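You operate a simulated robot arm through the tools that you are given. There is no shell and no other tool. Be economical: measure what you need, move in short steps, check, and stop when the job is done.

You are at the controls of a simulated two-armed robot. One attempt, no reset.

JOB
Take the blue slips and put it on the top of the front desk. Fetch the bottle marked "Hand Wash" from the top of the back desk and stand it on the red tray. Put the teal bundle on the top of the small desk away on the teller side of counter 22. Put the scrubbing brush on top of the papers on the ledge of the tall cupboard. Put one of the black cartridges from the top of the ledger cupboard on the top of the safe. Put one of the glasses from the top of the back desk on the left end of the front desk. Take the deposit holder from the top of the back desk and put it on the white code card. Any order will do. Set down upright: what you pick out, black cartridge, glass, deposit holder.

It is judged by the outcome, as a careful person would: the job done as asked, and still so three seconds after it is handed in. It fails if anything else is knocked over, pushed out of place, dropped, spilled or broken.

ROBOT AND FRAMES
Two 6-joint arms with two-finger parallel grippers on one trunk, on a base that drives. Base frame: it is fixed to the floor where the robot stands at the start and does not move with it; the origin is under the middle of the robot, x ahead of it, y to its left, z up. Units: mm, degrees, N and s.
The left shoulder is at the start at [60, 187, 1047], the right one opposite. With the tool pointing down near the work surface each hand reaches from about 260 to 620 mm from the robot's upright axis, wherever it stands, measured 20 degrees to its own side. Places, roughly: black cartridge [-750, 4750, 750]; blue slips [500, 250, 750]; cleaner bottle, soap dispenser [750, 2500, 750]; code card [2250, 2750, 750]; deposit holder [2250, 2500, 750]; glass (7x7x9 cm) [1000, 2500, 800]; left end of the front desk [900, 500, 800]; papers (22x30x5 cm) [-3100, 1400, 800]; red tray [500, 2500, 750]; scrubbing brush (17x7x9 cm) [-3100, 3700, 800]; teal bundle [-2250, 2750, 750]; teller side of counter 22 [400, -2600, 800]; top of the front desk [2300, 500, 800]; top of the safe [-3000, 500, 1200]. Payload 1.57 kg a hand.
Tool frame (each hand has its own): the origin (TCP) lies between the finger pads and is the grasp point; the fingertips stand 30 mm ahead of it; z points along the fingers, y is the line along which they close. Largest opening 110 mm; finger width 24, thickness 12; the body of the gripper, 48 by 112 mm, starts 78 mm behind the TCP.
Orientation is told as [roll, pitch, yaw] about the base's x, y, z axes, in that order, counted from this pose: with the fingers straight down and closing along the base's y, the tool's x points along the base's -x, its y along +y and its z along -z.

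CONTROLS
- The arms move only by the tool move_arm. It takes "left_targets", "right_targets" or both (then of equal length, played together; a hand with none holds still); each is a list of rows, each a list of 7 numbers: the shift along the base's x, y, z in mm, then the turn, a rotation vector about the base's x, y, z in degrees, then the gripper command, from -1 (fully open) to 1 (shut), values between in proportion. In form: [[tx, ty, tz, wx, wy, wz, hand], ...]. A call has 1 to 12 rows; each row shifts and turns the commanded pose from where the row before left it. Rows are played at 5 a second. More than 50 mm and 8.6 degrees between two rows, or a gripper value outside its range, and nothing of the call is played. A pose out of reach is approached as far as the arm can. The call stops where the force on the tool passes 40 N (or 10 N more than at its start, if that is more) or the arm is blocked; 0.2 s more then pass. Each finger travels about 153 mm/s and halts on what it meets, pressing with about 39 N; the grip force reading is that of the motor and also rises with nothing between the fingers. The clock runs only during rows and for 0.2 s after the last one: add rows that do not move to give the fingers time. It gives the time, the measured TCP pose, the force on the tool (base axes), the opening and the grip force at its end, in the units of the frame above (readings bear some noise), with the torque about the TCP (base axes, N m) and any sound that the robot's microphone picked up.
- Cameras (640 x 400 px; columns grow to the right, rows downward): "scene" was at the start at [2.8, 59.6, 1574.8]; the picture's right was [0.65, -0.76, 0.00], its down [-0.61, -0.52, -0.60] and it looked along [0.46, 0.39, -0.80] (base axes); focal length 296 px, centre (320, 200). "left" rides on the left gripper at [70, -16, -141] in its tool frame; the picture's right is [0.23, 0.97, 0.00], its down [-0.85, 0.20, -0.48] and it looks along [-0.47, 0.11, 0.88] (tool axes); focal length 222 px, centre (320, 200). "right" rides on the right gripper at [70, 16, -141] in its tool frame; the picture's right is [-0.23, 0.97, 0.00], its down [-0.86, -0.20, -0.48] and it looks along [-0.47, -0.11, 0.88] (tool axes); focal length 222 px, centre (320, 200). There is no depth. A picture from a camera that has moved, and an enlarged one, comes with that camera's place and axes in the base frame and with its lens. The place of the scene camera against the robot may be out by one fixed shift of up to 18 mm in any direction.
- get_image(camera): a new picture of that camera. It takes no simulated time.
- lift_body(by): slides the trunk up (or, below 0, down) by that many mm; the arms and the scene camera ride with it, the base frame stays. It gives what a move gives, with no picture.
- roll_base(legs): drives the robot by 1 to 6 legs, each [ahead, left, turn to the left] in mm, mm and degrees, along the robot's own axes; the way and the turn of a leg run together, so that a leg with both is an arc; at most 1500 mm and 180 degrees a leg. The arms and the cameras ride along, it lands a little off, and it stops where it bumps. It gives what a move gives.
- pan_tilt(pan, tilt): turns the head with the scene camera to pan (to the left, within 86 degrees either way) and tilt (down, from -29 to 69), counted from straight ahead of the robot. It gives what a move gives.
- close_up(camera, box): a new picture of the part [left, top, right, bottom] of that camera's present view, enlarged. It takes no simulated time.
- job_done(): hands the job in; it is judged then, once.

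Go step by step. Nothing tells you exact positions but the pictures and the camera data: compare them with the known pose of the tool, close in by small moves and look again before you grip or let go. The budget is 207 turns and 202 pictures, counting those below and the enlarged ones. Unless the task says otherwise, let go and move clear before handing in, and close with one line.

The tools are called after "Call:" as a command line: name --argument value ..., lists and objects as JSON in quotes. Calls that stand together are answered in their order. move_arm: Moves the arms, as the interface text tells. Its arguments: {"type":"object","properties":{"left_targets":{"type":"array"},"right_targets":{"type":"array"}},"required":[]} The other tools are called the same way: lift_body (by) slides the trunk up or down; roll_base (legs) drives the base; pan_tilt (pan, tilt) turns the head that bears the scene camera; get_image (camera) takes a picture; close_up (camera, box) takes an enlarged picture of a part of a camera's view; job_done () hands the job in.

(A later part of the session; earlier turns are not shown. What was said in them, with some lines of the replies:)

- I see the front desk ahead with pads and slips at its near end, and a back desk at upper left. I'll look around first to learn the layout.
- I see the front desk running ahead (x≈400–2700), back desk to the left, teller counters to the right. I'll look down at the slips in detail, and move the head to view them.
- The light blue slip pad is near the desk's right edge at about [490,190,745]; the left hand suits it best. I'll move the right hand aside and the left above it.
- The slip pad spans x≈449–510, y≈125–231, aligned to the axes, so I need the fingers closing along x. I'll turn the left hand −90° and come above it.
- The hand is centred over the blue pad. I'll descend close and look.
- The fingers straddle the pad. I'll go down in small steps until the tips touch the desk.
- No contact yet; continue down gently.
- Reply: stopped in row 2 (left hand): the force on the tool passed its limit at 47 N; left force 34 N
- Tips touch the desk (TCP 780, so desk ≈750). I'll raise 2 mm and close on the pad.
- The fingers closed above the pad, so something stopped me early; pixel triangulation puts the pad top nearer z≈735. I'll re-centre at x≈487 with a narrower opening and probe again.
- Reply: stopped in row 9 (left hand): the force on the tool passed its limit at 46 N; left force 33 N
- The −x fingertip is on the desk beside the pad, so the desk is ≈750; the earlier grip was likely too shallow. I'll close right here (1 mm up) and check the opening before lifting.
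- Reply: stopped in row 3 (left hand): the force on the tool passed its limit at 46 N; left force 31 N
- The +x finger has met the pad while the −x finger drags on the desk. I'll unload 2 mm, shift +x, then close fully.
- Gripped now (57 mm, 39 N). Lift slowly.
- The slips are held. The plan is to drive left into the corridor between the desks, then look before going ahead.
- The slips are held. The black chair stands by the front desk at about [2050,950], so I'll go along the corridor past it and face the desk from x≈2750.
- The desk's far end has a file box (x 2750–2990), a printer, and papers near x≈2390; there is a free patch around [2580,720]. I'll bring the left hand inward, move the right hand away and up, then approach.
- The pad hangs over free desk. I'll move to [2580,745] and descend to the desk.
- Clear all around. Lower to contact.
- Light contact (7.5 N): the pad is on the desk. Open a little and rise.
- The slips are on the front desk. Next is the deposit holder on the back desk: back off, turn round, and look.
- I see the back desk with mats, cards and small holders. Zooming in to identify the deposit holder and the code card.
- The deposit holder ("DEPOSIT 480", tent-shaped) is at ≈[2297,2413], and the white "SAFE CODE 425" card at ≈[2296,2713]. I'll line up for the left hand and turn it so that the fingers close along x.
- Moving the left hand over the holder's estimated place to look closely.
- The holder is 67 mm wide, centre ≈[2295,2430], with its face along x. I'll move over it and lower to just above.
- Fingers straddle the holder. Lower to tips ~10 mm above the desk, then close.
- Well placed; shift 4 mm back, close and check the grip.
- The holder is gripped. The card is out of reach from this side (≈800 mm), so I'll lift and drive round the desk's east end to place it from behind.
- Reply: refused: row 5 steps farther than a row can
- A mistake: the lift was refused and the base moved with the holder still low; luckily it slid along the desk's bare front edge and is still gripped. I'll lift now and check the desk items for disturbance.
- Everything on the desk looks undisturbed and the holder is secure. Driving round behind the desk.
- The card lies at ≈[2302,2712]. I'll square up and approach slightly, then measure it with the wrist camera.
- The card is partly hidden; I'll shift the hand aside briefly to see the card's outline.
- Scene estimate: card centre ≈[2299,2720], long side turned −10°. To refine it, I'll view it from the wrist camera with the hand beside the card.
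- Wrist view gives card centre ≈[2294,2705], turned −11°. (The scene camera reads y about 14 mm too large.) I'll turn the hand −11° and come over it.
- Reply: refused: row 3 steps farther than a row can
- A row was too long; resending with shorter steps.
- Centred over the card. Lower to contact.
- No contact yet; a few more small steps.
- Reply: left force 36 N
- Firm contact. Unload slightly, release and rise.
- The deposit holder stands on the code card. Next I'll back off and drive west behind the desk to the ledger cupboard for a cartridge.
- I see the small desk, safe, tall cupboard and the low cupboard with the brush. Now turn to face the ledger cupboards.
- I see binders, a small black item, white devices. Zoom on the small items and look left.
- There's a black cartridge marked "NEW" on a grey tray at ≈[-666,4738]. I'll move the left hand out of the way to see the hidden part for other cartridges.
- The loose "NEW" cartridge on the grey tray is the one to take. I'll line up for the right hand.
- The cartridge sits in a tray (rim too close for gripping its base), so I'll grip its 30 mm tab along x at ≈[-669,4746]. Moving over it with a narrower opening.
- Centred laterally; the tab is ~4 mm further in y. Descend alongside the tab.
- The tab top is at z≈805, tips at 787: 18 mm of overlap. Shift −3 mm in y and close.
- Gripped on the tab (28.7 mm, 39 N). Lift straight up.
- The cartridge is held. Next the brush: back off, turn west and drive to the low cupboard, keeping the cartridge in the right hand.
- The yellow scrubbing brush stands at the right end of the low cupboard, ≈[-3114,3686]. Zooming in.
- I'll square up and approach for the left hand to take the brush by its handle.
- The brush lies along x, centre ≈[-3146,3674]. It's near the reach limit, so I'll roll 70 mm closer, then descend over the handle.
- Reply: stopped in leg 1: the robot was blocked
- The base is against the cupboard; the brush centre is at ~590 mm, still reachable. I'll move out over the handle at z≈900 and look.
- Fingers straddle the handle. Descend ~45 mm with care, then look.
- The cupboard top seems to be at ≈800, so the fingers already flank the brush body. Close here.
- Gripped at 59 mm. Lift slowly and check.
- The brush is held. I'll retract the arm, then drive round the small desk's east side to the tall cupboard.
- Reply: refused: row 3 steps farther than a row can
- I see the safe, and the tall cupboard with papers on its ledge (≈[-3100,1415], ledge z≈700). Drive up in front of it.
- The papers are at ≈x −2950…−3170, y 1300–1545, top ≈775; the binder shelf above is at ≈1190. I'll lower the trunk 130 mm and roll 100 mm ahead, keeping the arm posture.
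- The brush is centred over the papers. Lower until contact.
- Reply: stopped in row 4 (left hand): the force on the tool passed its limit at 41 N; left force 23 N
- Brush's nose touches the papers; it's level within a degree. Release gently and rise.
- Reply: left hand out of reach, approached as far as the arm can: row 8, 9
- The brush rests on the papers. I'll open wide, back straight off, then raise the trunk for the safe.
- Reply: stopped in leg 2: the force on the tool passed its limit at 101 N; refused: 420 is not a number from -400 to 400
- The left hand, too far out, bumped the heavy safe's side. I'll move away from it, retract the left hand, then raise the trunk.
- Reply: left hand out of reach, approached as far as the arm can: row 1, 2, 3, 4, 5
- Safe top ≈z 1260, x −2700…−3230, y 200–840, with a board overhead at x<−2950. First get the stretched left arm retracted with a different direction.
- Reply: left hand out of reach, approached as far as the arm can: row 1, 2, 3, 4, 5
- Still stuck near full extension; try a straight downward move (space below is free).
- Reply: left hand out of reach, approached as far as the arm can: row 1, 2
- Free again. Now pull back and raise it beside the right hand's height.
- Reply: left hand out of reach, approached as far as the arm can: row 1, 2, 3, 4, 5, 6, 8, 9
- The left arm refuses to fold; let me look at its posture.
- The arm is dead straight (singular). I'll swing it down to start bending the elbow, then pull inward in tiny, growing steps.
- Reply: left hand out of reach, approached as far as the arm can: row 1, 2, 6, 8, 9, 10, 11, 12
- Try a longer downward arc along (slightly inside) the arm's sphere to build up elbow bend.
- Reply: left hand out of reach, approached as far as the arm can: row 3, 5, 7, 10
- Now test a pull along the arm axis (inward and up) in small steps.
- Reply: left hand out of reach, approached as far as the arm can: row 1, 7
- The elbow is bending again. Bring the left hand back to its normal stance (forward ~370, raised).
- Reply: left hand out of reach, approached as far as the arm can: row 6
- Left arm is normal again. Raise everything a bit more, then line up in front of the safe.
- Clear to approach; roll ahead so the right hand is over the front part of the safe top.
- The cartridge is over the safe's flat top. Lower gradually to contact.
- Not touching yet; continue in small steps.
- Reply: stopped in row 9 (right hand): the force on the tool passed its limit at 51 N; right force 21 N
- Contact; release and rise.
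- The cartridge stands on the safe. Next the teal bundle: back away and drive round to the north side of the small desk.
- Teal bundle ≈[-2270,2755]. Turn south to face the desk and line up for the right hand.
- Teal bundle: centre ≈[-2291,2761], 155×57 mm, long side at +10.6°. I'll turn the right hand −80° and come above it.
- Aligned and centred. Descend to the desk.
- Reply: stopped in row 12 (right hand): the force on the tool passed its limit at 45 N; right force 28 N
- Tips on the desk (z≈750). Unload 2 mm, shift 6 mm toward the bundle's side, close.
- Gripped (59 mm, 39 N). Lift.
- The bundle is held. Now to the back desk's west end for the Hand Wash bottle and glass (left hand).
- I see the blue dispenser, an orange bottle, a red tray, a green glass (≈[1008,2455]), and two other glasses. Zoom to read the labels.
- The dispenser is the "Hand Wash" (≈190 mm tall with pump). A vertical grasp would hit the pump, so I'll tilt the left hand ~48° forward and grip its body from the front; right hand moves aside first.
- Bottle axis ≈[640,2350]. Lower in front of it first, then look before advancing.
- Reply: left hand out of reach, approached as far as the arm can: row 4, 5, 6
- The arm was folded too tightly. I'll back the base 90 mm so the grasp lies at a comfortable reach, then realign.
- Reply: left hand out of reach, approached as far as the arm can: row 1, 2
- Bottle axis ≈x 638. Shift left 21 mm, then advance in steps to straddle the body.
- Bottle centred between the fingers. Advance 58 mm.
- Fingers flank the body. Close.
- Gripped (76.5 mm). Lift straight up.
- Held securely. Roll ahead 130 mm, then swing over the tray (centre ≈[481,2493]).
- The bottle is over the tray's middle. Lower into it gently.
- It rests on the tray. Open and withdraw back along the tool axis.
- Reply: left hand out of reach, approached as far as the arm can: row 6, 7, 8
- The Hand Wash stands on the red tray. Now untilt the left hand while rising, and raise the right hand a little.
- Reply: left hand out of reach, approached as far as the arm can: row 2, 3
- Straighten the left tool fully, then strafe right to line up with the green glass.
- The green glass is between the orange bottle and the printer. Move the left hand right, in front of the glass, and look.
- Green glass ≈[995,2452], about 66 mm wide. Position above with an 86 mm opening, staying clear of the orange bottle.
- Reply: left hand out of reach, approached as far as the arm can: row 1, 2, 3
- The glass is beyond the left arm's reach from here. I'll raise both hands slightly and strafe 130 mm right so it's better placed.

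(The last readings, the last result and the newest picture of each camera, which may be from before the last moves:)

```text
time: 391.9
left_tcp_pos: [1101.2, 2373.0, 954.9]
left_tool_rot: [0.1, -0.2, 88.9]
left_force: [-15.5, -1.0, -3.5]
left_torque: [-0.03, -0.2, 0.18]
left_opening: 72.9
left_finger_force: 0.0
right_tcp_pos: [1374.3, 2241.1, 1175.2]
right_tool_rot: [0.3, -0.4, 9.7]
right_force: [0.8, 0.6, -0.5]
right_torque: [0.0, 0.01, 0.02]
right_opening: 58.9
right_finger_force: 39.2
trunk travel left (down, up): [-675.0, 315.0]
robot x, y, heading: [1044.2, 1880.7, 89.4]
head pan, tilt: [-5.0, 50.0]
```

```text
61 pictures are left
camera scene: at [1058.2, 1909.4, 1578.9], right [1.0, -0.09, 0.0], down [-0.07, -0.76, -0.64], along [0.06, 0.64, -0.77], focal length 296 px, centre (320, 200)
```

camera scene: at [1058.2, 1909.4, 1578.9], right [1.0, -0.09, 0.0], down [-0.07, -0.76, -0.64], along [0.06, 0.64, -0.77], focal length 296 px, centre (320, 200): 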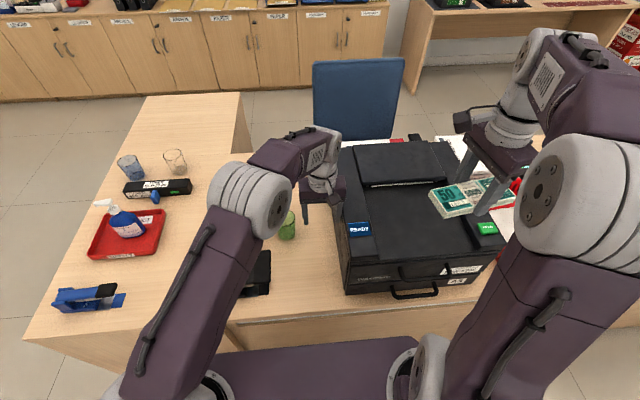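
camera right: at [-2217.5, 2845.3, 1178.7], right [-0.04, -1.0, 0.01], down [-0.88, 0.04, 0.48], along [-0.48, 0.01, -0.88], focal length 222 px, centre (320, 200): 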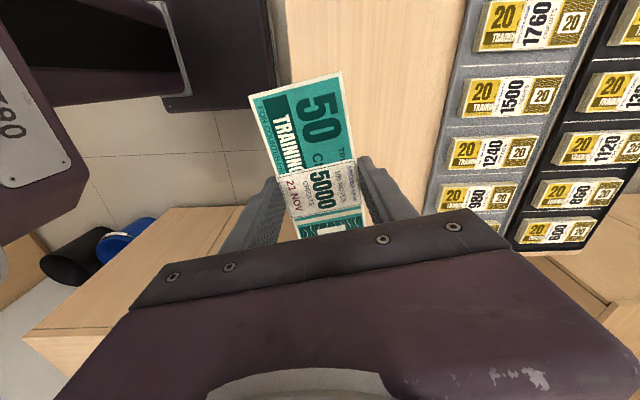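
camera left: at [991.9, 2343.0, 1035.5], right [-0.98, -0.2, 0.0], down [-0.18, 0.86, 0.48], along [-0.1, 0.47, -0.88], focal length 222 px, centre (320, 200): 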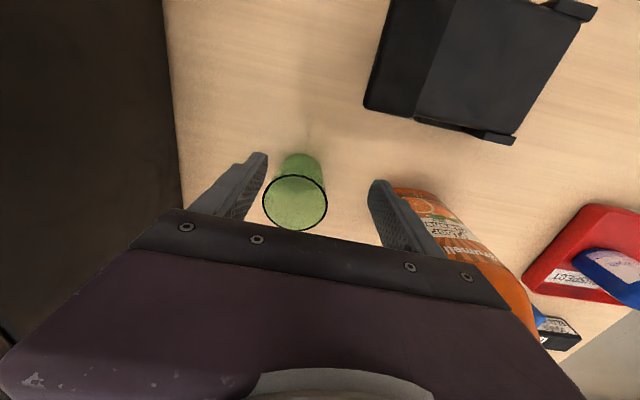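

The left finger is pressing on the printer's side (15 N). Move it away to the left at once.

Call:
move_arm --left_targets '[[-15, 0, 0, 0, 0, 0, -0.56], [-25, 0, 0, 0, 0, 0, -0.56], [-30, 0, 0, 0, 0, 0, -0.56], [-25, 0, 0, 0, 0, 0, -0.56], [-12, 10, 0, 0, 0, 0, -0.56]]'

Call:
get_image --camera "left"

Call:
get_image --camera "scene"

```text
time: 393.1
left_tcp_pos: [996.2, 2381.9, 955.7]
left_tool_rot: [0.1, -0.2, 88.8]
left_force: [0.0, 0.1, -0.6]
left_torque: [-0.01, -0.02, -0.01]
left_opening: 85.9
left_finger_force: 0.0
right_tcp_pos: [1375.6, 2240.7, 1175.0]
right_tool_rot: [0.1, -0.3, 9.8]
right_force: [0.0, -0.4, -1.6]
right_torque: [0.0, 0.03, -0.03]
right_opening: 59.2
right_finger_force: 39.1
trunk travel left (down, up): [-675.0, 315.0]
robot x, y, heading: [1042.9, 1880.8, 89.7]
head pan, tilt: [-5.0, 50.0]
```

```text
60 pictures are left
camera left: at [1010.8, 2313.3, 1094.6], right [-0.98, -0.21, 0.0], down [-0.18, 0.86, 0.48], along [-0.1, 0.47, -0.88], focal length 222 px, centre (320, 200)
```

left: 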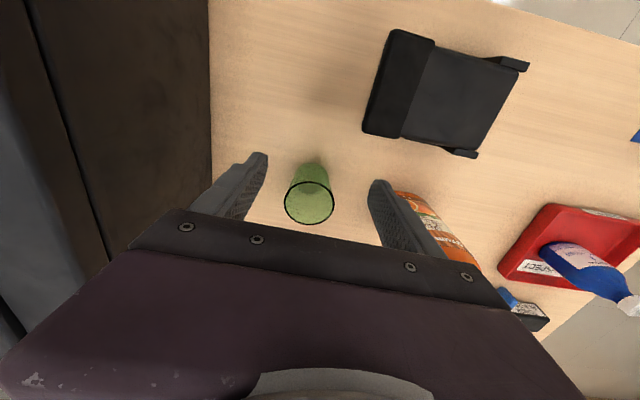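

```text
59 pictures are left
camera scene: at [1059.7, 1910.1, 1579.0], right [1.0, -0.09, 0.0], down [-0.07, -0.76, -0.64], along [0.06, 0.64, -0.77], focal length 296 px, centre (320, 200)
```

scene: 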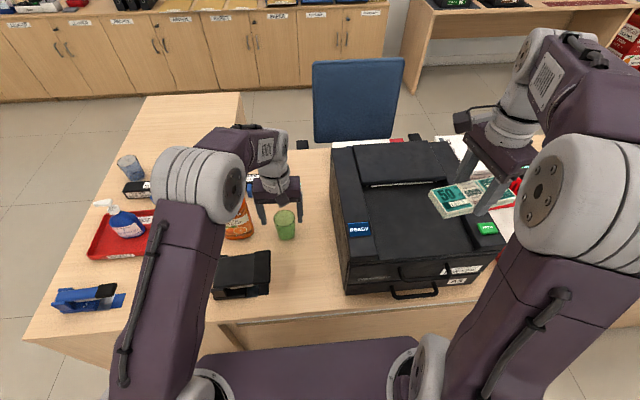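

Printer unmoved; glass at [994,2456]. Roll 30 mm closer, then move over the glass.

Call:
roll_base --legs '[[30, 0, 0]]'

Call:
move_arm --left_targets '[[-2, 20, 0, 0, 0, 0, -0.56], [0, 22, 0, 0, 0, 0, -0.56], [0, 0, -20, 0, 0, 0, -0.56], [0, 0, -30, 0, 0, 0, -0.56], [0, 0, -20, 0, 0, 0, -0.56], [0, 0, 0, 0, 0, 0, -0.56]]'

Call:
get_image --camera "left"

Call:
close_up --camera "scene" --box '[200, 120, 370, 260]'

```text
time: 394.0
left_tcp_pos: [995.2, 2409.5, 956.8]
left_tool_rot: [0.1, -0.5, 88.8]
left_force: [-0.5, -0.5, -0.3]
left_torque: [0.06, 0.01, 0.02]
left_opening: 86.0
left_finger_force: 0.1
right_tcp_pos: [1376.0, 2266.0, 1177.0]
right_tool_rot: [0.5, -0.4, 9.7]
right_force: [-0.6, -1.2, -1.0]
right_torque: [0.06, 0.0, 0.03]
right_opening: 59.2
right_finger_force: 39.7
trunk travel left (down, up): [-675.0, 315.0]
robot x, y, heading: [1041.3, 1908.6, 89.5]
head pan, tilt: [-5.0, 50.0]
```

```text
time: 395.4
left_tcp_pos: [994.2, 2455.4, 884.6]
left_tool_rot: [0.2, -0.2, 88.8]
left_force: [0.5, 0.5, 0.9]
left_torque: [-0.03, -0.03, 0.03]
left_opening: 85.6
left_finger_force: 0.2
right_tcp_pos: [1376.7, 2269.1, 1175.9]
right_tool_rot: [0.3, -0.3, 9.6]
right_force: [0.2, 0.7, -1.0]
right_torque: [-0.04, 0.02, -0.02]
right_opening: 58.9
right_finger_force: 39.0
trunk travel left (down, up): [-675.0, 315.0]
robot x, y, heading: [1043.6, 1908.2, 89.9]
head pan, tilt: [-5.0, 50.0]
```

```text
58 pictures are left
camera left: at [1009.3, 2384.9, 1024.0], right [-0.98, -0.21, 0.0], down [-0.18, 0.86, 0.48], along [-0.1, 0.47, -0.88], focal length 222 px, centre (320, 200)
```

left: 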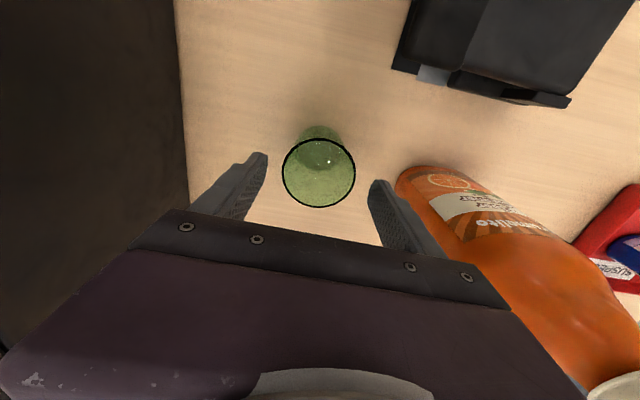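

```text
2.86 times, centred on (285, 190) of scene
camera zoom: at [1060.2, 1938.9, 1579.0], right [1.0, -0.09, 0.0], down [-0.07, -0.76, -0.64], along [0.06, 0.64, -0.77], focal length 844 px, centre (420, 229)
```

zoom: 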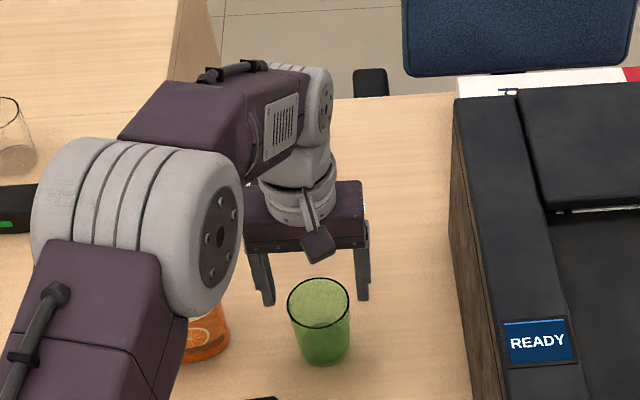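

Aligned over the glass. Descend around it.

Call:
move_arm --left_targets '[[1, 0, -20, 0, 0, 0, -0.56], [0, 0, -20, 0, 0, 0, -0.56], [0, 0, -20, 0, 0, 0, -0.56], [0, 0, -15, 0, 0, 0, -0.56], [0, 0, 0, 0, 0, 0, -0.56]]'

Call:
get_image --camera "left"

```text
time: 396.6
left_tcp_pos: [994.8, 2452.8, 810.9]
left_tool_rot: [0.1, -0.2, 88.7]
left_force: [-0.7, 0.3, 0.4]
left_torque: [0.0, -0.02, 0.01]
left_opening: 85.9
left_finger_force: 0.1
right_tcp_pos: [1375.1, 2269.9, 1175.2]
right_tool_rot: [0.3, -0.3, 9.7]
right_force: [0.2, 0.2, -1.0]
right_torque: [0.03, 0.0, -0.03]
right_opening: 59.3
right_finger_force: 38.7
trunk travel left (down, up): [-675.0, 315.0]
robot x, y, heading: [1050.7, 1910.5, 89.7]
head pan, tilt: [-5.0, 50.0]
```

```text
56 pictures are left
camera left: at [1010.9, 2383.7, 949.0], right [-0.98, -0.21, 0.0], down [-0.18, 0.86, 0.48], along [-0.1, 0.47, -0.88], focal length 222 px, centre (320, 200)
```

left: 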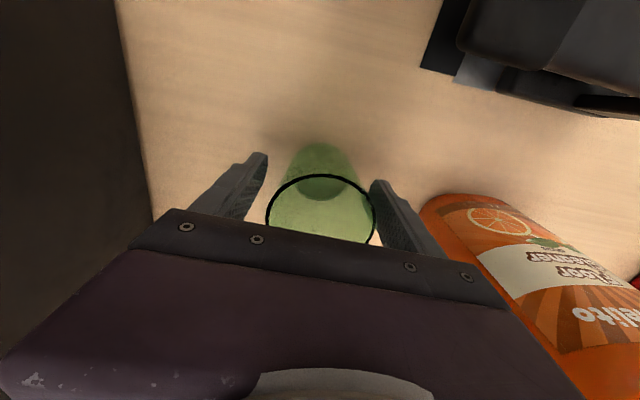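

Fingers around the glass. Close and check.

Call:
move_arm --left_targets '[[0, 0, 0, 0, 0, 0, -0.4], [0, 0, 0, 0, 0, 0, -0.2], [0, 0, 0, 0, 0, 0, 0.0], [0, 0, 0, 0, 0, 0, 0.1], [0, 0, 0, 0, 0, 0, 0.1]]'

Call:
get_image --camera "left"

```text
time: 397.8
left_tcp_pos: [995.4, 2453.3, 808.4]
left_tool_rot: [0.1, -0.1, 88.7]
left_force: [-0.1, 0.2, -0.4]
left_torque: [0.0, -0.01, 0.01]
left_opening: 64.9
left_finger_force: 39.2
right_tcp_pos: [1375.7, 2271.4, 1175.2]
right_tool_rot: [0.3, -0.3, 9.7]
right_force: [-0.2, -0.8, -1.0]
right_torque: [-0.03, 0.03, -0.01]
right_opening: 59.1
right_finger_force: 38.7
trunk travel left (down, up): [-675.0, 315.0]
robot x, y, heading: [1046.2, 1908.4, 89.8]
head pan, tilt: [-5.0, 50.0]
```

```text
55 pictures are left
camera left: at [1010.8, 2383.8, 949.1], right [-0.98, -0.21, 0.0], down [-0.18, 0.86, 0.48], along [-0.1, 0.47, -0.88], focal length 222 px, centre (320, 200)
```

left: 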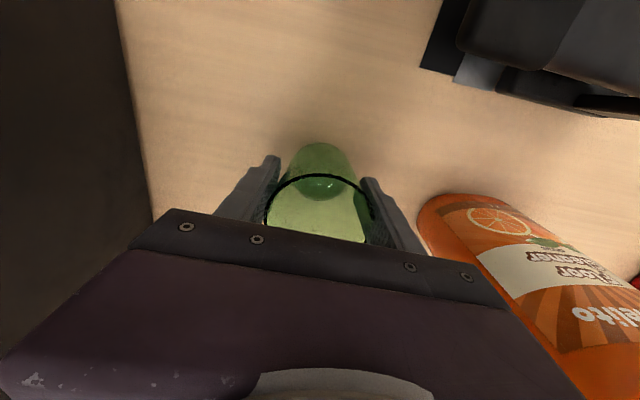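

Gripped (65 mm). Lift straight up, then retreat.

Call:
move_arm --left_targets '[[0, 0, 4, 0, 0, 0, 0.2], [0, 0, 10, 0, 0, 0, 0.2], [0, 0, 25, 0, 0, 0, 0.2], [0, 0, 30, 0, 0, 0, 0.2], [0, 0, 30, 0, 0, 0, 0.2], [0, 0, 30, 0, 0, 0, 0.2], [0, 0, 0, 0, 0, 0, 0.2]]'

Call:
get_image --camera "left"

```text
time: 399.4
left_tcp_pos: [996.1, 2452.9, 940.4]
left_tool_rot: [0.3, 0.0, 88.9]
left_force: [0.2, 0.1, -2.0]
left_torque: [-0.02, 0.04, -0.04]
left_opening: 65.0
left_finger_force: 38.9
right_tcp_pos: [1376.9, 2270.6, 1175.5]
right_tool_rot: [0.3, -0.3, 9.7]
right_force: [0.6, 0.1, -1.9]
right_torque: [0.01, 0.02, -0.02]
right_opening: 59.2
right_finger_force: 39.4
trunk travel left (down, up): [-675.0, 315.0]
robot x, y, heading: [1047.3, 1912.4, 89.6]
head pan, tilt: [-5.0, 50.0]
```

```text
54 pictures are left
camera left: at [1011.4, 2383.1, 1080.8], right [-0.98, -0.21, 0.0], down [-0.18, 0.86, 0.48], along [-0.1, 0.47, -0.88], focal length 222 px, centre (320, 200)
```

left: 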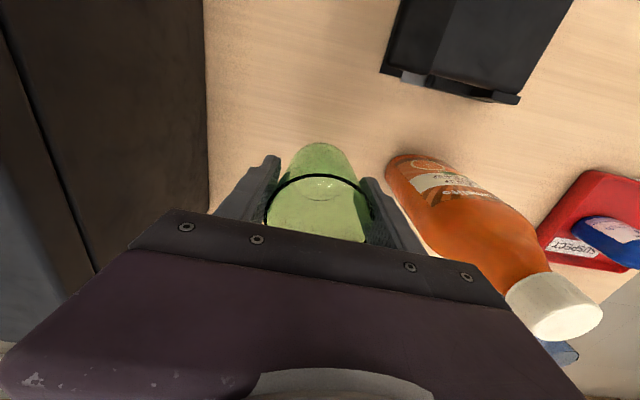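

Glass held. Back off, tuck the hand in, turn round and head to the front desk's left end.

Call:
roll_base --legs '[[-330, 0, 0]]'

Call:
move_arm --left_targets '[[-20, -35, 15, 0, 0, 0, 0.2], [-20, -35, 15, 0, 0, 0, 0.2], [-20, -35, 15, 0, 0, 0, 0.2], [-20, -25, 0, 0, 0, 0, 0.2]]'

Call:
roll_base --legs '[[0, 0, 180], [0, -250, 0], [330, 0, 0]]'

Call:
pan_tilt --pan 5 --tilt 45

Call:
get_image --camera "scene"

```text
time: 401.6
left_tcp_pos: [993.5, 2119.8, 940.9]
left_tool_rot: [0.1, -0.1, 88.7]
left_force: [-1.1, -1.4, -2.0]
left_torque: [0.0, -0.02, 0.02]
left_opening: 64.9
left_finger_force: 38.9
right_tcp_pos: [1374.0, 1937.4, 1174.8]
right_tool_rot: [0.2, -0.3, 9.7]
right_force: [-1.0, -0.4, -1.6]
right_torque: [-0.01, 0.04, -0.01]
right_opening: 59.1
right_finger_force: 38.7
trunk travel left (down, up): [-675.0, 315.0]
robot x, y, heading: [1045.8, 1581.1, 89.7]
head pan, tilt: [-5.0, 50.0]
```

```text
time: 402.6
left_tcp_pos: [910.8, 1988.1, 984.4]
left_tool_rot: [0.1, -0.3, 88.7]
left_force: [0.1, -0.5, -2.4]
left_torque: [0.01, -0.04, 0.01]
left_opening: 64.9
left_finger_force: 38.7
right_tcp_pos: [1373.3, 1936.9, 1176.4]
right_tool_rot: [0.3, -0.4, 9.5]
right_force: [0.5, 0.7, -0.6]
right_torque: [0.01, -0.01, 0.04]
right_opening: 59.0
right_finger_force: 39.3
trunk travel left (down, up): [-675.0, 315.0]
robot x, y, heading: [1042.2, 1576.1, 89.4]
head pan, tilt: [-5.0, 50.0]
```

```text
time: 413.6
left_tcp_pos: [950.9, 839.6, 985.2]
left_tool_rot: [0.2, 0.0, -89.0]
left_force: [-0.7, 0.5, -1.7]
left_torque: [0.02, 0.01, -0.01]
left_opening: 65.0
left_finger_force: 38.9
right_tcp_pos: [487.8, 873.7, 1176.0]
right_tool_rot: [0.4, -0.3, -168.2]
right_force: [0.9, 0.6, -0.1]
right_torque: [-0.02, -0.01, 0.01]
right_opening: 59.2
right_finger_force: 38.4
trunk travel left (down, up): [-675.0, 315.0]
robot x, y, heading: [801.9, 1243.2, -88.3]
head pan, tilt: [-5.0, 50.0]
```

```text
time: 414.3
left_tcp_pos: [951.0, 837.0, 983.2]
left_tool_rot: [0.2, -0.1, -89.0]
left_force: [0.2, -0.2, -1.6]
left_torque: [0.02, -0.02, -0.01]
left_opening: 65.0
left_finger_force: 38.8
right_tcp_pos: [487.2, 871.0, 1176.0]
right_tool_rot: [0.3, -0.4, -168.3]
right_force: [-0.6, -0.9, -0.8]
right_torque: [-0.01, -0.03, 0.02]
right_opening: 58.8
right_finger_force: 39.6
trunk travel left (down, up): [-675.0, 315.0]
robot x, y, heading: [799.4, 1244.5, -88.3]
head pan, tilt: [5.0, 45.0]
```

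```text
53 pictures are left
camera scene: at [817.0, 1233.0, 1585.8], right [-0.99, -0.12, 0.0], down [-0.08, 0.7, -0.71], along [0.08, -0.7, -0.71], focal length 296 px, centre (320, 200)
```

scene: 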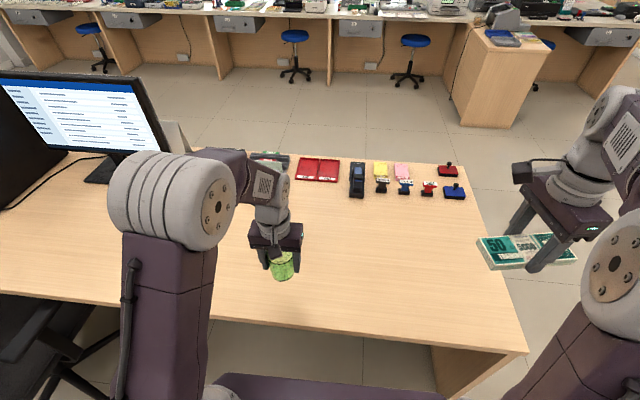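

The desk's left end is clear around [900,600]. Roll 85 mm closer and extend over it.

Call:
roll_base --legs '[[85, 0, -1.5]]'

Call:
move_arm --left_targets '[[-12, -30, -20, 0, 0, 0, 0.2], [-12, -30, -25, 0, 0, 0, 0.2], [-12, -30, -25, 0, 0, 0, 0.2], [0, -30, -25, 0, 0, 0, 0.2], [0, 0, -30, 0, 0, 0, 0.2], [0, 0, -20, 0, 0, 0, 0.2], [0, 0, 0, 0, 0, 0, 0.2]]'

Call:
get_image --camera "left"

```text
time: 415.4
left_tcp_pos: [942.2, 750.8, 984.1]
left_tool_rot: [0.1, -0.1, -90.6]
left_force: [0.4, -0.5, -1.7]
left_torque: [0.01, -0.05, 0.03]
left_opening: 64.9
left_finger_force: 38.9
right_tcp_pos: [479.3, 796.8, 1175.9]
right_tool_rot: [0.2, -0.3, -169.7]
right_force: [0.1, -0.8, -1.0]
right_torque: [0.04, -0.05, 0.0]
right_opening: 58.9
right_finger_force: 39.0
trunk travel left (down, up): [-675.0, 315.0]
robot x, y, heading: [805.9, 1155.1, -89.6]
head pan, tilt: [5.0, 45.0]
```

```text
time: 417.0
left_tcp_pos: [907.8, 631.2, 838.5]
left_tool_rot: [0.1, -0.1, -90.7]
left_force: [-1.5, -0.1, -0.8]
left_torque: [-0.03, 0.04, 0.0]
left_opening: 65.2
left_finger_force: 38.8
right_tcp_pos: [479.8, 795.0, 1175.4]
right_tool_rot: [0.3, -0.4, -169.7]
right_force: [-0.5, 0.4, -1.2]
right_torque: [0.03, 0.02, 0.02]
right_opening: 59.3
right_finger_force: 38.5
trunk travel left (down, up): [-675.0, 315.0]
robot x, y, heading: [802.2, 1158.3, -89.7]
head pan, tilt: [5.0, 45.0]
```

```text
52 pictures are left
camera left: at [891.5, 702.0, 979.0], right [0.98, 0.22, 0.0], down [0.19, -0.86, 0.48], along [0.11, -0.47, -0.88], focal length 222 px, centre (320, 200)
```

left: 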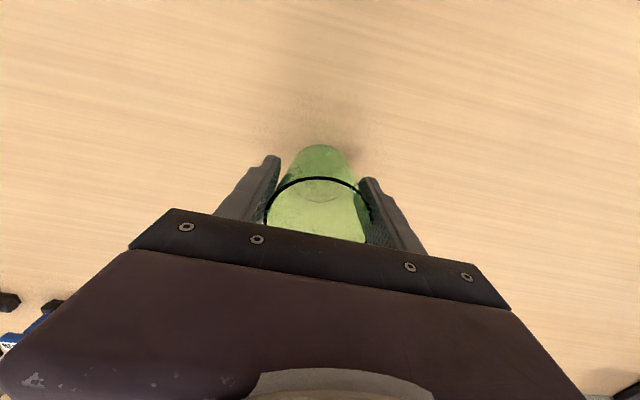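

Clear desk below. Lower to contact in small steps.

Call:
move_arm --left_targets '[[0, 0, -15, 0, 0, 0, 0.2], [0, 0, -8, 0, 0, 0, 0.2], [0, 0, -3, 0, 0, 0, 0.2], [0, 0, -2, 0, 0, 0, 0.2], [0, 0, -2, 0, 0, 0, 0.2], [0, 0, -1, 0, 0, 0, 0.2], [0, 0, 0, 0, 0, 0, 0.2]]'

```text
time: 418.6
left_tcp_pos: [905.9, 630.7, 809.8]
left_tool_rot: [0.1, -0.4, -90.4]
left_force: [2.2, -1.9, 10.3]
left_torque: [-0.11, 0.16, 0.04]
left_opening: 65.1
left_finger_force: 39.3
right_tcp_pos: [479.5, 797.7, 1175.1]
right_tool_rot: [0.4, -0.4, -169.7]
right_force: [-0.6, -0.1, -0.7]
right_torque: [-0.02, 0.0, 0.03]
right_opening: 58.9
right_finger_force: 38.8
trunk travel left (down, up): [-675.0, 315.0]
robot x, y, heading: [807.2, 1162.4, -89.5]
head pan, tilt: [5.0, 45.0]
```

The glass touches the desk (≈12 N). Release and rise.

Call:
move_arm --left_targets '[[0, 0, 1, 0, 0, 0, 0.0], [0, 0, 0, 0, 0, 0, -0.3], [0, 0, 0, 0, 0, 0, -0.6], [0, 0, 0, 0, 0, 0, -0.6], [0, 0, 15, 0, 0, 0, -0.6], [0, 0, 30, 0, 0, 0, -0.6], [0, 0, 40, 0, 0, 0, -0.6], [0, 0, 40, 0, 0, 0, -0.6], [0, 20, 40, 0, 0, 0, -0.6], [0, 40, 20, 0, 0, 0, -0.6], [0, 40, 10, 0, 0, 0, -0.6]]'

Call:
get_image --camera "scene"

Call:
get_image --camera "left"

```text
time: 421.0
left_tcp_pos: [905.7, 732.0, 1005.0]
left_tool_rot: [0.1, -0.2, -90.6]
left_force: [-0.2, -0.6, -0.2]
left_torque: [0.0, 0.04, -0.02]
left_opening: 88.0
left_finger_force: 0.2
right_tcp_pos: [478.6, 798.7, 1175.7]
right_tool_rot: [0.4, -0.4, -169.7]
right_force: [0.5, 0.0, -0.7]
right_torque: [0.01, 0.01, 0.04]
right_opening: 59.3
right_finger_force: 39.0
trunk travel left (down, up): [-675.0, 315.0]
robot x, y, heading: [800.5, 1160.8, -89.5]
head pan, tilt: [5.0, 45.0]
```

```text
51 pictures are left
camera scene: at [818.0, 1151.9, 1585.9], right [-1.0, -0.09, 0.0], down [-0.06, 0.7, -0.71], along [0.06, -0.7, -0.71], focal length 296 px, centre (320, 200)
```

scene: 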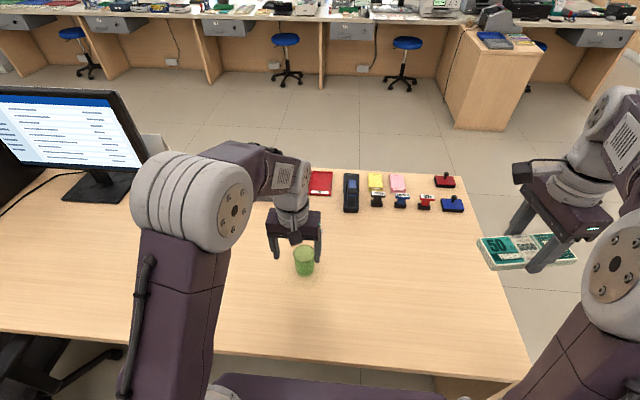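

```text
50 pictures are left
camera left: at [890.1, 803.3, 1144.7], right [0.98, 0.22, 0.0], down [0.19, -0.85, 0.48], along [0.11, -0.47, -0.88], focal length 222 px, centre (320, 200)
```

left: 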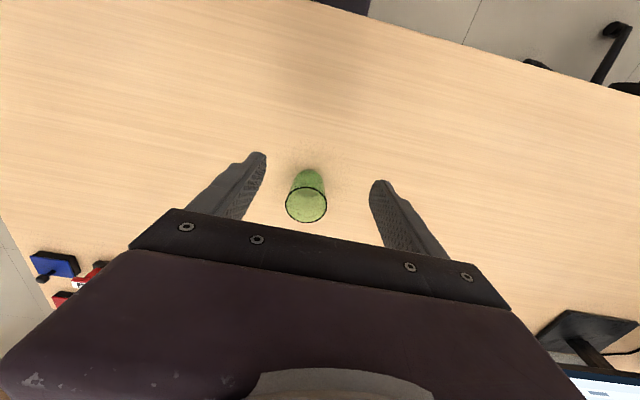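

The glass is placed. Last: the teal bundle to counter 22. Drive round the desk's west end toward the counters.

Call:
roll_base --legs '[[-150, 0, 0], [0, -1050, 0], [1500, 0, 0], [600, 0, 0], [0, 800, 0]]'

Call:
pan_tilt --pan -5 --tilt 25

Call:
get_image --camera "scene"

```text
time: 441.3
left_tcp_pos: [713.3, -1203.1, 1004.4]
left_tool_rot: [0.2, 0.0, -88.7]
left_force: [0.6, -0.9, 0.3]
left_torque: [-0.01, 0.01, 0.0]
left_opening: 87.9
left_finger_force: 0.0
right_tcp_pos: [287.3, -1149.9, 1174.8]
right_tool_rot: [0.3, -0.3, -167.9]
right_force: [-1.1, -1.1, -0.7]
right_torque: [-0.03, -0.04, 0.0]
right_opening: 59.2
right_finger_force: 38.4
trunk travel left (down, up): [-675.0, 315.0]
robot x, y, heading: [601.7, -778.1, -88.1]
head pan, tilt: [5.0, 45.0]
```

```text
time: 442.1
left_tcp_pos: [713.5, -1203.0, 1004.6]
left_tool_rot: [0.1, -0.2, -88.7]
left_force: [-0.5, -0.5, 0.2]
left_torque: [0.0, -0.03, 0.02]
left_opening: 88.1
left_finger_force: 0.0
right_tcp_pos: [285.5, -1150.6, 1175.8]
right_tool_rot: [0.4, -0.3, -167.9]
right_force: [-0.1, -0.3, -0.8]
right_torque: [-0.01, -0.01, 0.0]
right_opening: 59.4
right_finger_force: 38.4
trunk travel left (down, up): [-675.0, 315.0]
robot x, y, heading: [598.8, -777.9, -87.9]
head pan, tilt: [-5.0, 25.0]
```

```text
49 pictures are left
camera scene: at [598.9, -798.0, 1616.4], right [-1.0, 0.05, 0.0], down [0.02, 0.42, -0.91], along [-0.05, -0.9, -0.42], focal length 296 px, centre (320, 200)
```

scene: 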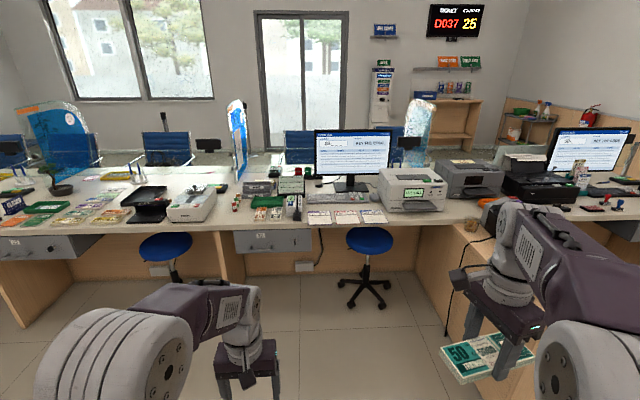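

Let me zoom to identify counter 22.

Call:
close_up --camera "scene" --box '[200, 90, 460, 270]'

Call:
close_up --camera "scene" --box '[0, 90, 260, 270]'

```text
2.22 times, centred on (330, 180) of scene
camera zoom: at [598.9, -798.0, 1616.4], right [-1.0, 0.05, 0.0], down [0.02, 0.42, -0.91], along [-0.05, -0.9, -0.42], focal length 657 px, centre (298, 244)
```

zoom: 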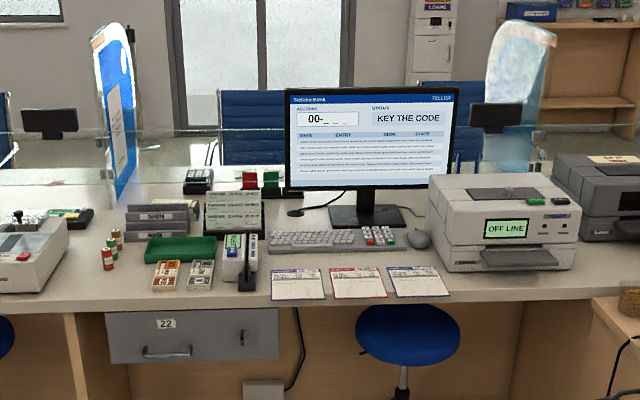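

```text
2.22 times, centred on (130, 180) of scene
camera zoom: at [598.9, -798.0, 1616.4], right [-1.0, 0.05, 0.0], down [0.02, 0.42, -0.91], along [-0.05, -0.9, -0.42], focal length 657 px, centre (742, 244)
```

zoom: 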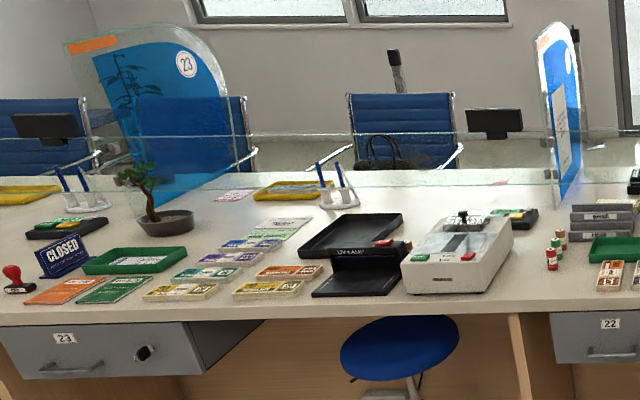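

Counter 22 (drawer 22, monitor in the middle). I see a free strip between the three cards and the keyboard, ≈[430,-2480]. Drive up to it, keeping clear of the stool.

Call:
roll_base --legs '[[0, 0, -2], [0, 100, 0], [1080, 0, 0]]'

Call:
pan_tilt --pan -15 --tilt 40

Call:
get_image --camera "scene"

```text
time: 448.8
left_tcp_pos: [807.4, -2288.3, 1005.6]
left_tool_rot: [0.1, -0.2, -90.4]
left_force: [-0.1, -0.2, -0.1]
left_torque: [-0.04, -0.03, -0.02]
left_opening: 88.3
left_finger_force: 0.0
right_tcp_pos: [379.7, -2225.0, 1175.1]
right_tool_rot: [0.3, -0.3, -169.4]
right_force: [0.1, 0.5, -1.3]
right_torque: [0.01, 0.02, 0.01]
right_opening: 59.1
right_finger_force: 38.6
trunk travel left (down, up): [-675.0, 315.0]
robot x, y, heading: [703.4, -1858.2, -89.3]
head pan, tilt: [-5.0, 25.0]
```

```text
time: 449.5
left_tcp_pos: [806.3, -2289.9, 1004.1]
left_tool_rot: [0.1, -0.2, -90.5]
left_force: [-0.3, -1.1, -0.4]
left_torque: [0.04, 0.0, -0.03]
left_opening: 88.1
left_finger_force: 0.1
right_tcp_pos: [378.9, -2224.3, 1175.0]
right_tool_rot: [0.3, -0.4, -169.4]
right_force: [0.4, 0.0, -0.8]
right_torque: [-0.03, -0.06, -0.01]
right_opening: 59.1
right_finger_force: 39.1
trunk travel left (down, up): [-675.0, 315.0]
robot x, y, heading: [702.7, -1861.8, -89.5]
head pan, tilt: [-15.0, 40.0]
```

```text
46 pictures are left
camera scene: at [688.0, -1871.7, 1593.2], right [-0.97, 0.25, 0.0], down [0.16, 0.62, -0.77], along [-0.19, -0.74, -0.64], focal length 296 px, centre (320, 200)
```

scene: 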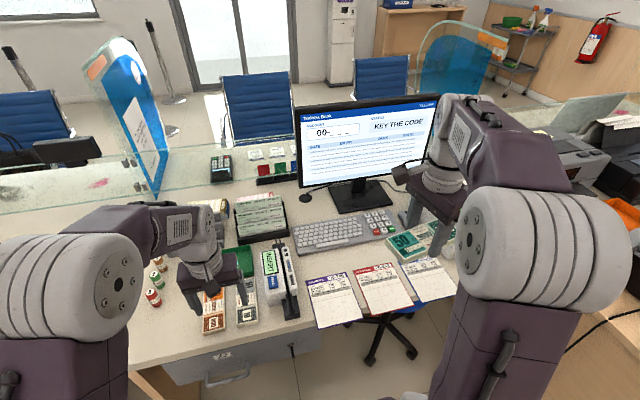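

Counter top z≈785; the gap spans y≈−2429…−2547. Raise the left hand, roll 100 mm ahead, then extend the right hand over the gap and level the bundle's angle.

Call:
move_arm --left_targets '[[0, 10, 30, 0, 0, 0, -0.6], [0, 10, 30, 0, 0, 0, -0.6]]'

Call:
roll_base --legs '[[100, 0, 0]]'

Call:
move_arm --right_targets '[[8, -20, -20, 0, 0, -5.3, 0.6], [8, -20, -30, 0, 0, -5.3, 0.6], [9, -30, -30, 0, 0, 0, 0.6], [9, -30, -30, 0, 0, 0, 0.6], [9, -30, -30, 0, 0, 0, 0.6], [8, -30, -30, 0, 0, 0, 0.6], [0, 0, -40, 0, 0, 0, 0.6], [0, 0, 0, 0, 0, 0, 0.6]]'

Call:
get_image --camera "right"

Call:
get_image --camera "scene"

```text
time: 450.1
left_tcp_pos: [805.9, -2268.1, 1065.2]
left_tool_rot: [0.2, -0.2, -90.3]
left_force: [0.1, 0.2, 0.1]
left_torque: [-0.01, -0.04, 0.0]
left_opening: 87.9
left_finger_force: 0.1
right_tcp_pos: [380.5, -2223.7, 1176.0]
right_tool_rot: [0.3, -0.4, -169.4]
right_force: [-0.3, -1.1, -1.8]
right_torque: [-0.08, -0.01, 0.03]
right_opening: 59.2
right_finger_force: 38.7
trunk travel left (down, up): [-675.0, 315.0]
robot x, y, heading: [701.8, -1862.7, -89.6]
head pan, tilt: [-15.0, 40.0]
```

```text
time: 451.3
left_tcp_pos: [806.4, -2369.3, 1064.7]
left_tool_rot: [0.1, -0.2, -90.2]
left_force: [0.0, 0.8, 0.0]
left_torque: [0.04, 0.01, 0.0]
left_opening: 88.0
left_finger_force: 0.0
right_tcp_pos: [381.2, -2325.0, 1175.8]
right_tool_rot: [0.3, -0.3, -169.4]
right_force: [-0.4, -0.2, -1.4]
right_torque: [0.03, -0.05, 0.01]
right_opening: 59.2
right_finger_force: 39.1
trunk travel left (down, up): [-675.0, 315.0]
robot x, y, heading: [699.4, -1960.5, -89.1]
head pan, tilt: [-15.0, 40.0]
```

```text
time: 453.1
left_tcp_pos: [807.9, -2370.2, 1064.7]
left_tool_rot: [0.1, -0.2, -90.2]
left_force: [-0.2, -0.2, 0.3]
left_torque: [0.02, -0.01, -0.01]
left_opening: 88.1
left_finger_force: 0.0
right_tcp_pos: [432.4, -2484.6, 964.7]
right_tool_rot: [0.4, -0.4, -180.0]
right_force: [-0.3, 0.4, -1.2]
right_torque: [0.03, 0.0, -0.01]
right_opening: 59.2
right_finger_force: 39.2
trunk travel left (down, up): [-675.0, 315.0]
robot x, y, heading: [707.6, -1962.2, -89.6]
head pan, tilt: [-15.0, 40.0]
```

```text
45 pictures are left
camera right: at [503.5, -2500.1, 1106.3], right [-0.23, -0.97, 0.01], down [-0.85, 0.2, 0.48], along [-0.47, 0.1, -0.88], focal length 222 px, centre (320, 200)
```

right: 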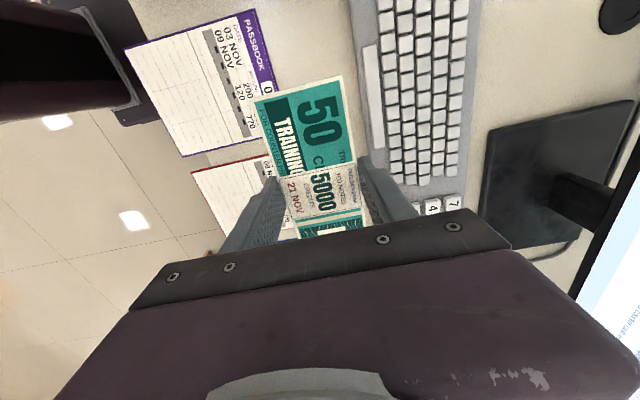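

```text
44 pictures are left
camera scene: at [689.2, -1972.0, 1593.1], right [-0.97, 0.25, 0.0], down [0.16, 0.62, -0.77], along [-0.19, -0.74, -0.64], focal length 296 px, centre (320, 200)
```

scene: 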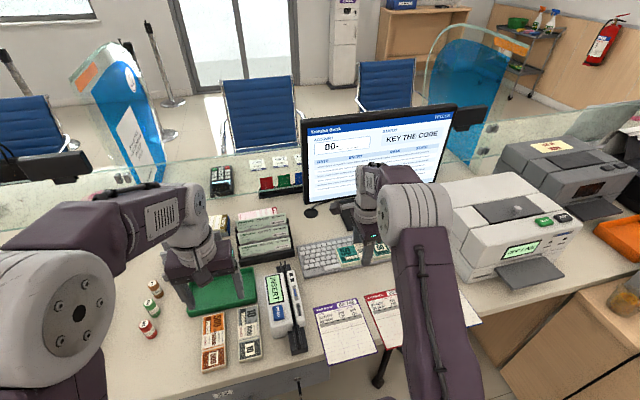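

The gap's centre is ≈y −2504. Shift −16 mm and descend.

Call:
move_arm --right_targets '[[0, -16, -20, 0, 0, 0, 0.6], [0, 0, -40, 0, 0, 0, 0.6], [0, 0, -40, 0, 0, 0, 0.6], [0, 0, -20, 0, 0, 0, 0.6], [0, 0, 0, 0, 0, 0, 0.6]]'

Call:
get_image --camera "right"

Call:
close_up --camera "scene" --box '[280, 200, 480, 340]'

```text
time: 454.3
left_tcp_pos: [807.2, -2368.3, 1064.5]
left_tool_rot: [0.1, -0.2, -90.2]
left_force: [-0.5, 0.1, -0.5]
left_torque: [0.0, 0.01, 0.04]
left_opening: 88.0
left_finger_force: 0.1
right_tcp_pos: [431.4, -2501.7, 845.4]
right_tool_rot: [0.4, -0.5, -180.0]
right_force: [-0.5, 0.1, -0.9]
right_torque: [-0.02, 0.01, -0.01]
right_opening: 58.9
right_finger_force: 39.0
trunk travel left (down, up): [-675.0, 315.0]
robot x, y, heading: [702.6, -1962.2, -89.5]
head pan, tilt: [-15.0, 40.0]
```

```text
43 pictures are left
camera right: at [503.5, -2517.0, 986.8], right [-0.23, -0.97, 0.01], down [-0.85, 0.2, 0.48], along [-0.47, 0.1, -0.88], focal length 222 px, centre (320, 200)
```

right: 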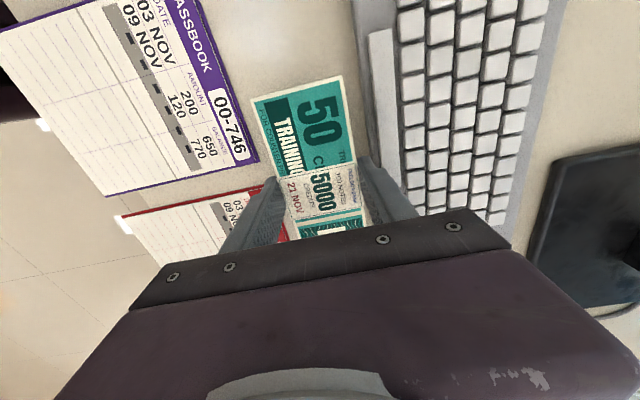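

```text
2.86 times, centred on (380, 270) of scene
camera zoom: at [689.1, -1971.9, 1593.1], right [-0.97, 0.25, 0.0], down [0.16, 0.62, -0.77], along [-0.19, -0.74, -0.64], focal length 844 px, centre (149, 0)
```

zoom: 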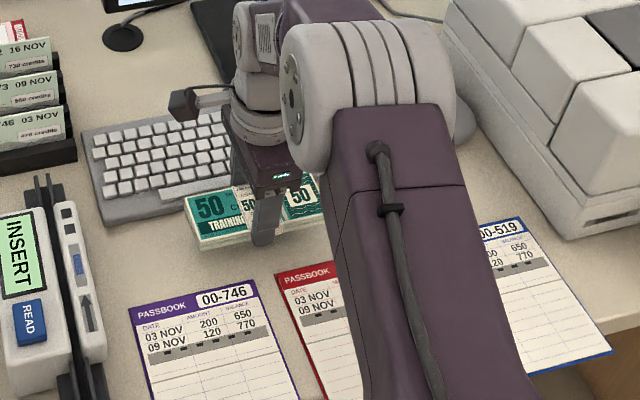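

The bundle fits in the gap between keyboard and cards. Lower to contact.

Call:
move_arm --right_targets '[[0, 0, -15, 0, 0, 0, 0.6], [0, 0, -7, 0, 0, 0, 0.6], [0, 0, -3, 0, 0, 0, 0.6], [0, 0, -2, 0, 0, 0, 0.6], [0, 0, -2, 0, 0, 0, 0.6], [0, 0, -2, 0, 0, 0, 0.6], [0, 0, -2, 0, 0, 0, 0.6], [0, 0, -2, 0, 0, 0, 0.6], [0, 0, -2, 0, 0, 0, 0.6], [0, 0, -2, 0, 0, 0, 0.6], [0, 0, -2, 0, 0, 0, 0.6], [0, 0, -2, 0, 0, 0, 0.6]]'

```text
time: 456.8
left_tcp_pos: [808.4, -2366.1, 1065.1]
left_tool_rot: [0.1, -0.5, -90.2]
left_force: [-0.5, -0.4, 0.3]
left_torque: [0.0, 0.0, 0.01]
left_opening: 88.2
left_finger_force: 0.1
right_tcp_pos: [432.6, -2501.5, 809.4]
right_tool_rot: [0.6, -0.6, -180.0]
right_force: [2.2, 10.6, 25.3]
right_torque: [1.29, -0.74, 0.18]
right_opening: 59.2
right_finger_force: 38.6
trunk travel left (down, up): [-675.0, 315.0]
robot x, y, heading: [701.9, -1961.8, -89.5]
head pan, tilt: [-15.0, 40.0]
stopped in row 12 (right hand): the force on the tool passed its limit at 43 N (the readings are from after the stop); the commanded pose is now the measured one
```

On the counter. Unload, open slightly and rise straight up.

Call:
move_arm --right_targets '[[0, 0, 2, 0, 0, 0, 0.2], [0, 0, 0, 0, 0, 0, -0.1], [0, 0, 0, 0, 0, 0, -0.25], [0, 0, 0, 0, 0, 0, -0.25], [0, 0, 10, 0, 0, 0, -0.25], [0, 0, 30, 0, 0, 0, -0.25], [0, 0, 45, 0, 0, 0, -0.25], [0, 0, 45, 0, 0, 0, -0.25], [0, 0, 45, 0, 0, 0, -0.25], [0, 20, 40, 0, 0, 0, -0.25], [0, 40, 20, 0, 0, 0, -0.25], [0, 45, 10, 0, 0, 0, -0.25]]'

Call:
get_image --camera "right"

Call:
get_image --camera "scene"

```text
time: 459.4
left_tcp_pos: [806.9, -2368.6, 1064.2]
left_tool_rot: [0.1, -0.2, -90.3]
left_force: [-0.5, -0.2, 0.5]
left_torque: [-0.03, -0.02, -0.02]
left_opening: 88.1
left_finger_force: 0.0
right_tcp_pos: [434.1, -2397.4, 1054.5]
right_tool_rot: [0.8, -0.5, 180.0]
right_force: [0.4, 0.4, 0.9]
right_torque: [-0.06, 0.02, 0.03]
right_opening: 68.8
right_finger_force: 0.1
trunk travel left (down, up): [-675.0, 315.0]
robot x, y, heading: [702.1, -1958.4, -89.6]
head pan, tilt: [-15.0, 40.0]
```

```text
41 pictures are left
camera right: at [505.1, -2411.2, 1196.8], right [-0.23, -0.97, 0.02], down [-0.85, 0.21, 0.48], along [-0.47, 0.1, -0.88], focal length 222 px, centre (320, 200)
```

right: 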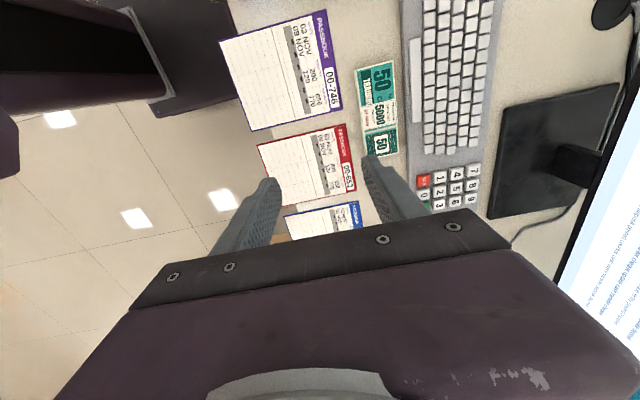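

```text
40 pictures are left
camera scene: at [689.2, -1969.6, 1593.2], right [-0.97, 0.25, 0.0], down [0.16, 0.62, -0.77], along [-0.19, -0.74, -0.64], focal length 296 px, centre (320, 200)
```

scene: 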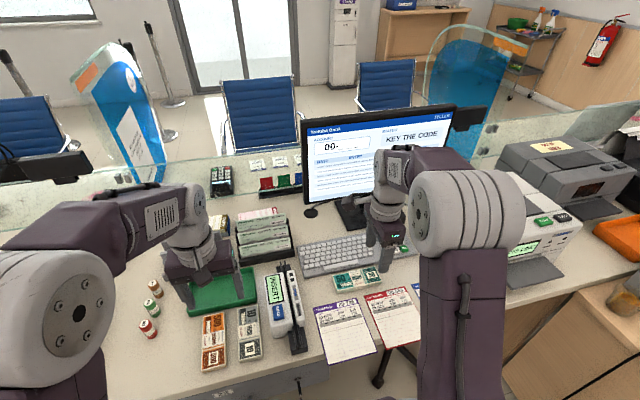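

The bundle lies on counter 22's teller side. Back away clear.

Call:
roll_base --legs '[[-500, 0, 0]]'

Call:
get_image --camera "scene"

```text
time: 462.4
left_tcp_pos: [802.1, -1866.2, 1064.9]
left_tool_rot: [0.0, -0.1, -90.4]
left_force: [0.7, -0.8, 0.9]
left_torque: [0.02, 0.03, -0.03]
left_opening: 88.2
left_finger_force: 0.0
right_tcp_pos: [427.5, -1895.0, 1053.8]
right_tool_rot: [0.6, -0.3, 179.8]
right_force: [0.2, -0.8, -0.4]
right_torque: [0.0, -0.01, -0.01]
right_opening: 68.8
right_finger_force: 0.0
trunk travel left (down, up): [-675.0, 315.0]
robot x, y, heading: [702.9, -1452.8, -89.6]
head pan, tilt: [-15.0, 40.0]
```

```text
39 pictures are left
camera scene: at [684.9, -1467.9, 1593.1], right [-0.97, 0.25, 0.0], down [0.16, 0.62, -0.77], along [-0.19, -0.74, -0.64], focal length 296 px, centre (320, 200)
```

scene: 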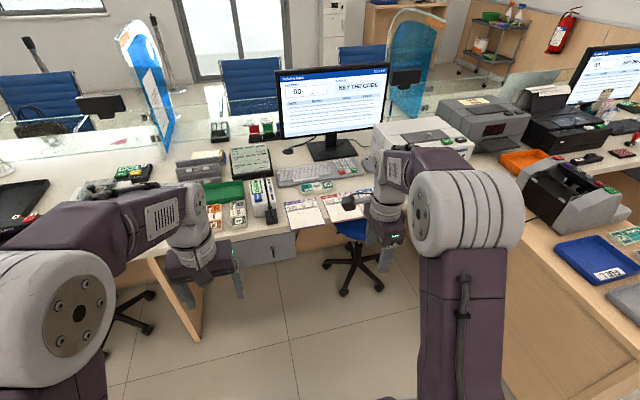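

All seven items are in their places and both hands are clear. Handing in.

Call:
job_done

```text
The job is handed in.
```

The job is handed in, with all seven items placed: slips, Hand Wash, teal bundle, brush, cartridge, glass and deposit holder. The left hand bumped the safe and a finger pressed on the printer; the printer's position measured unchanged and the safe looked in place. The deposit holder also slid along the back desk's bare front edge on the way, and nothing there looked disturbed.
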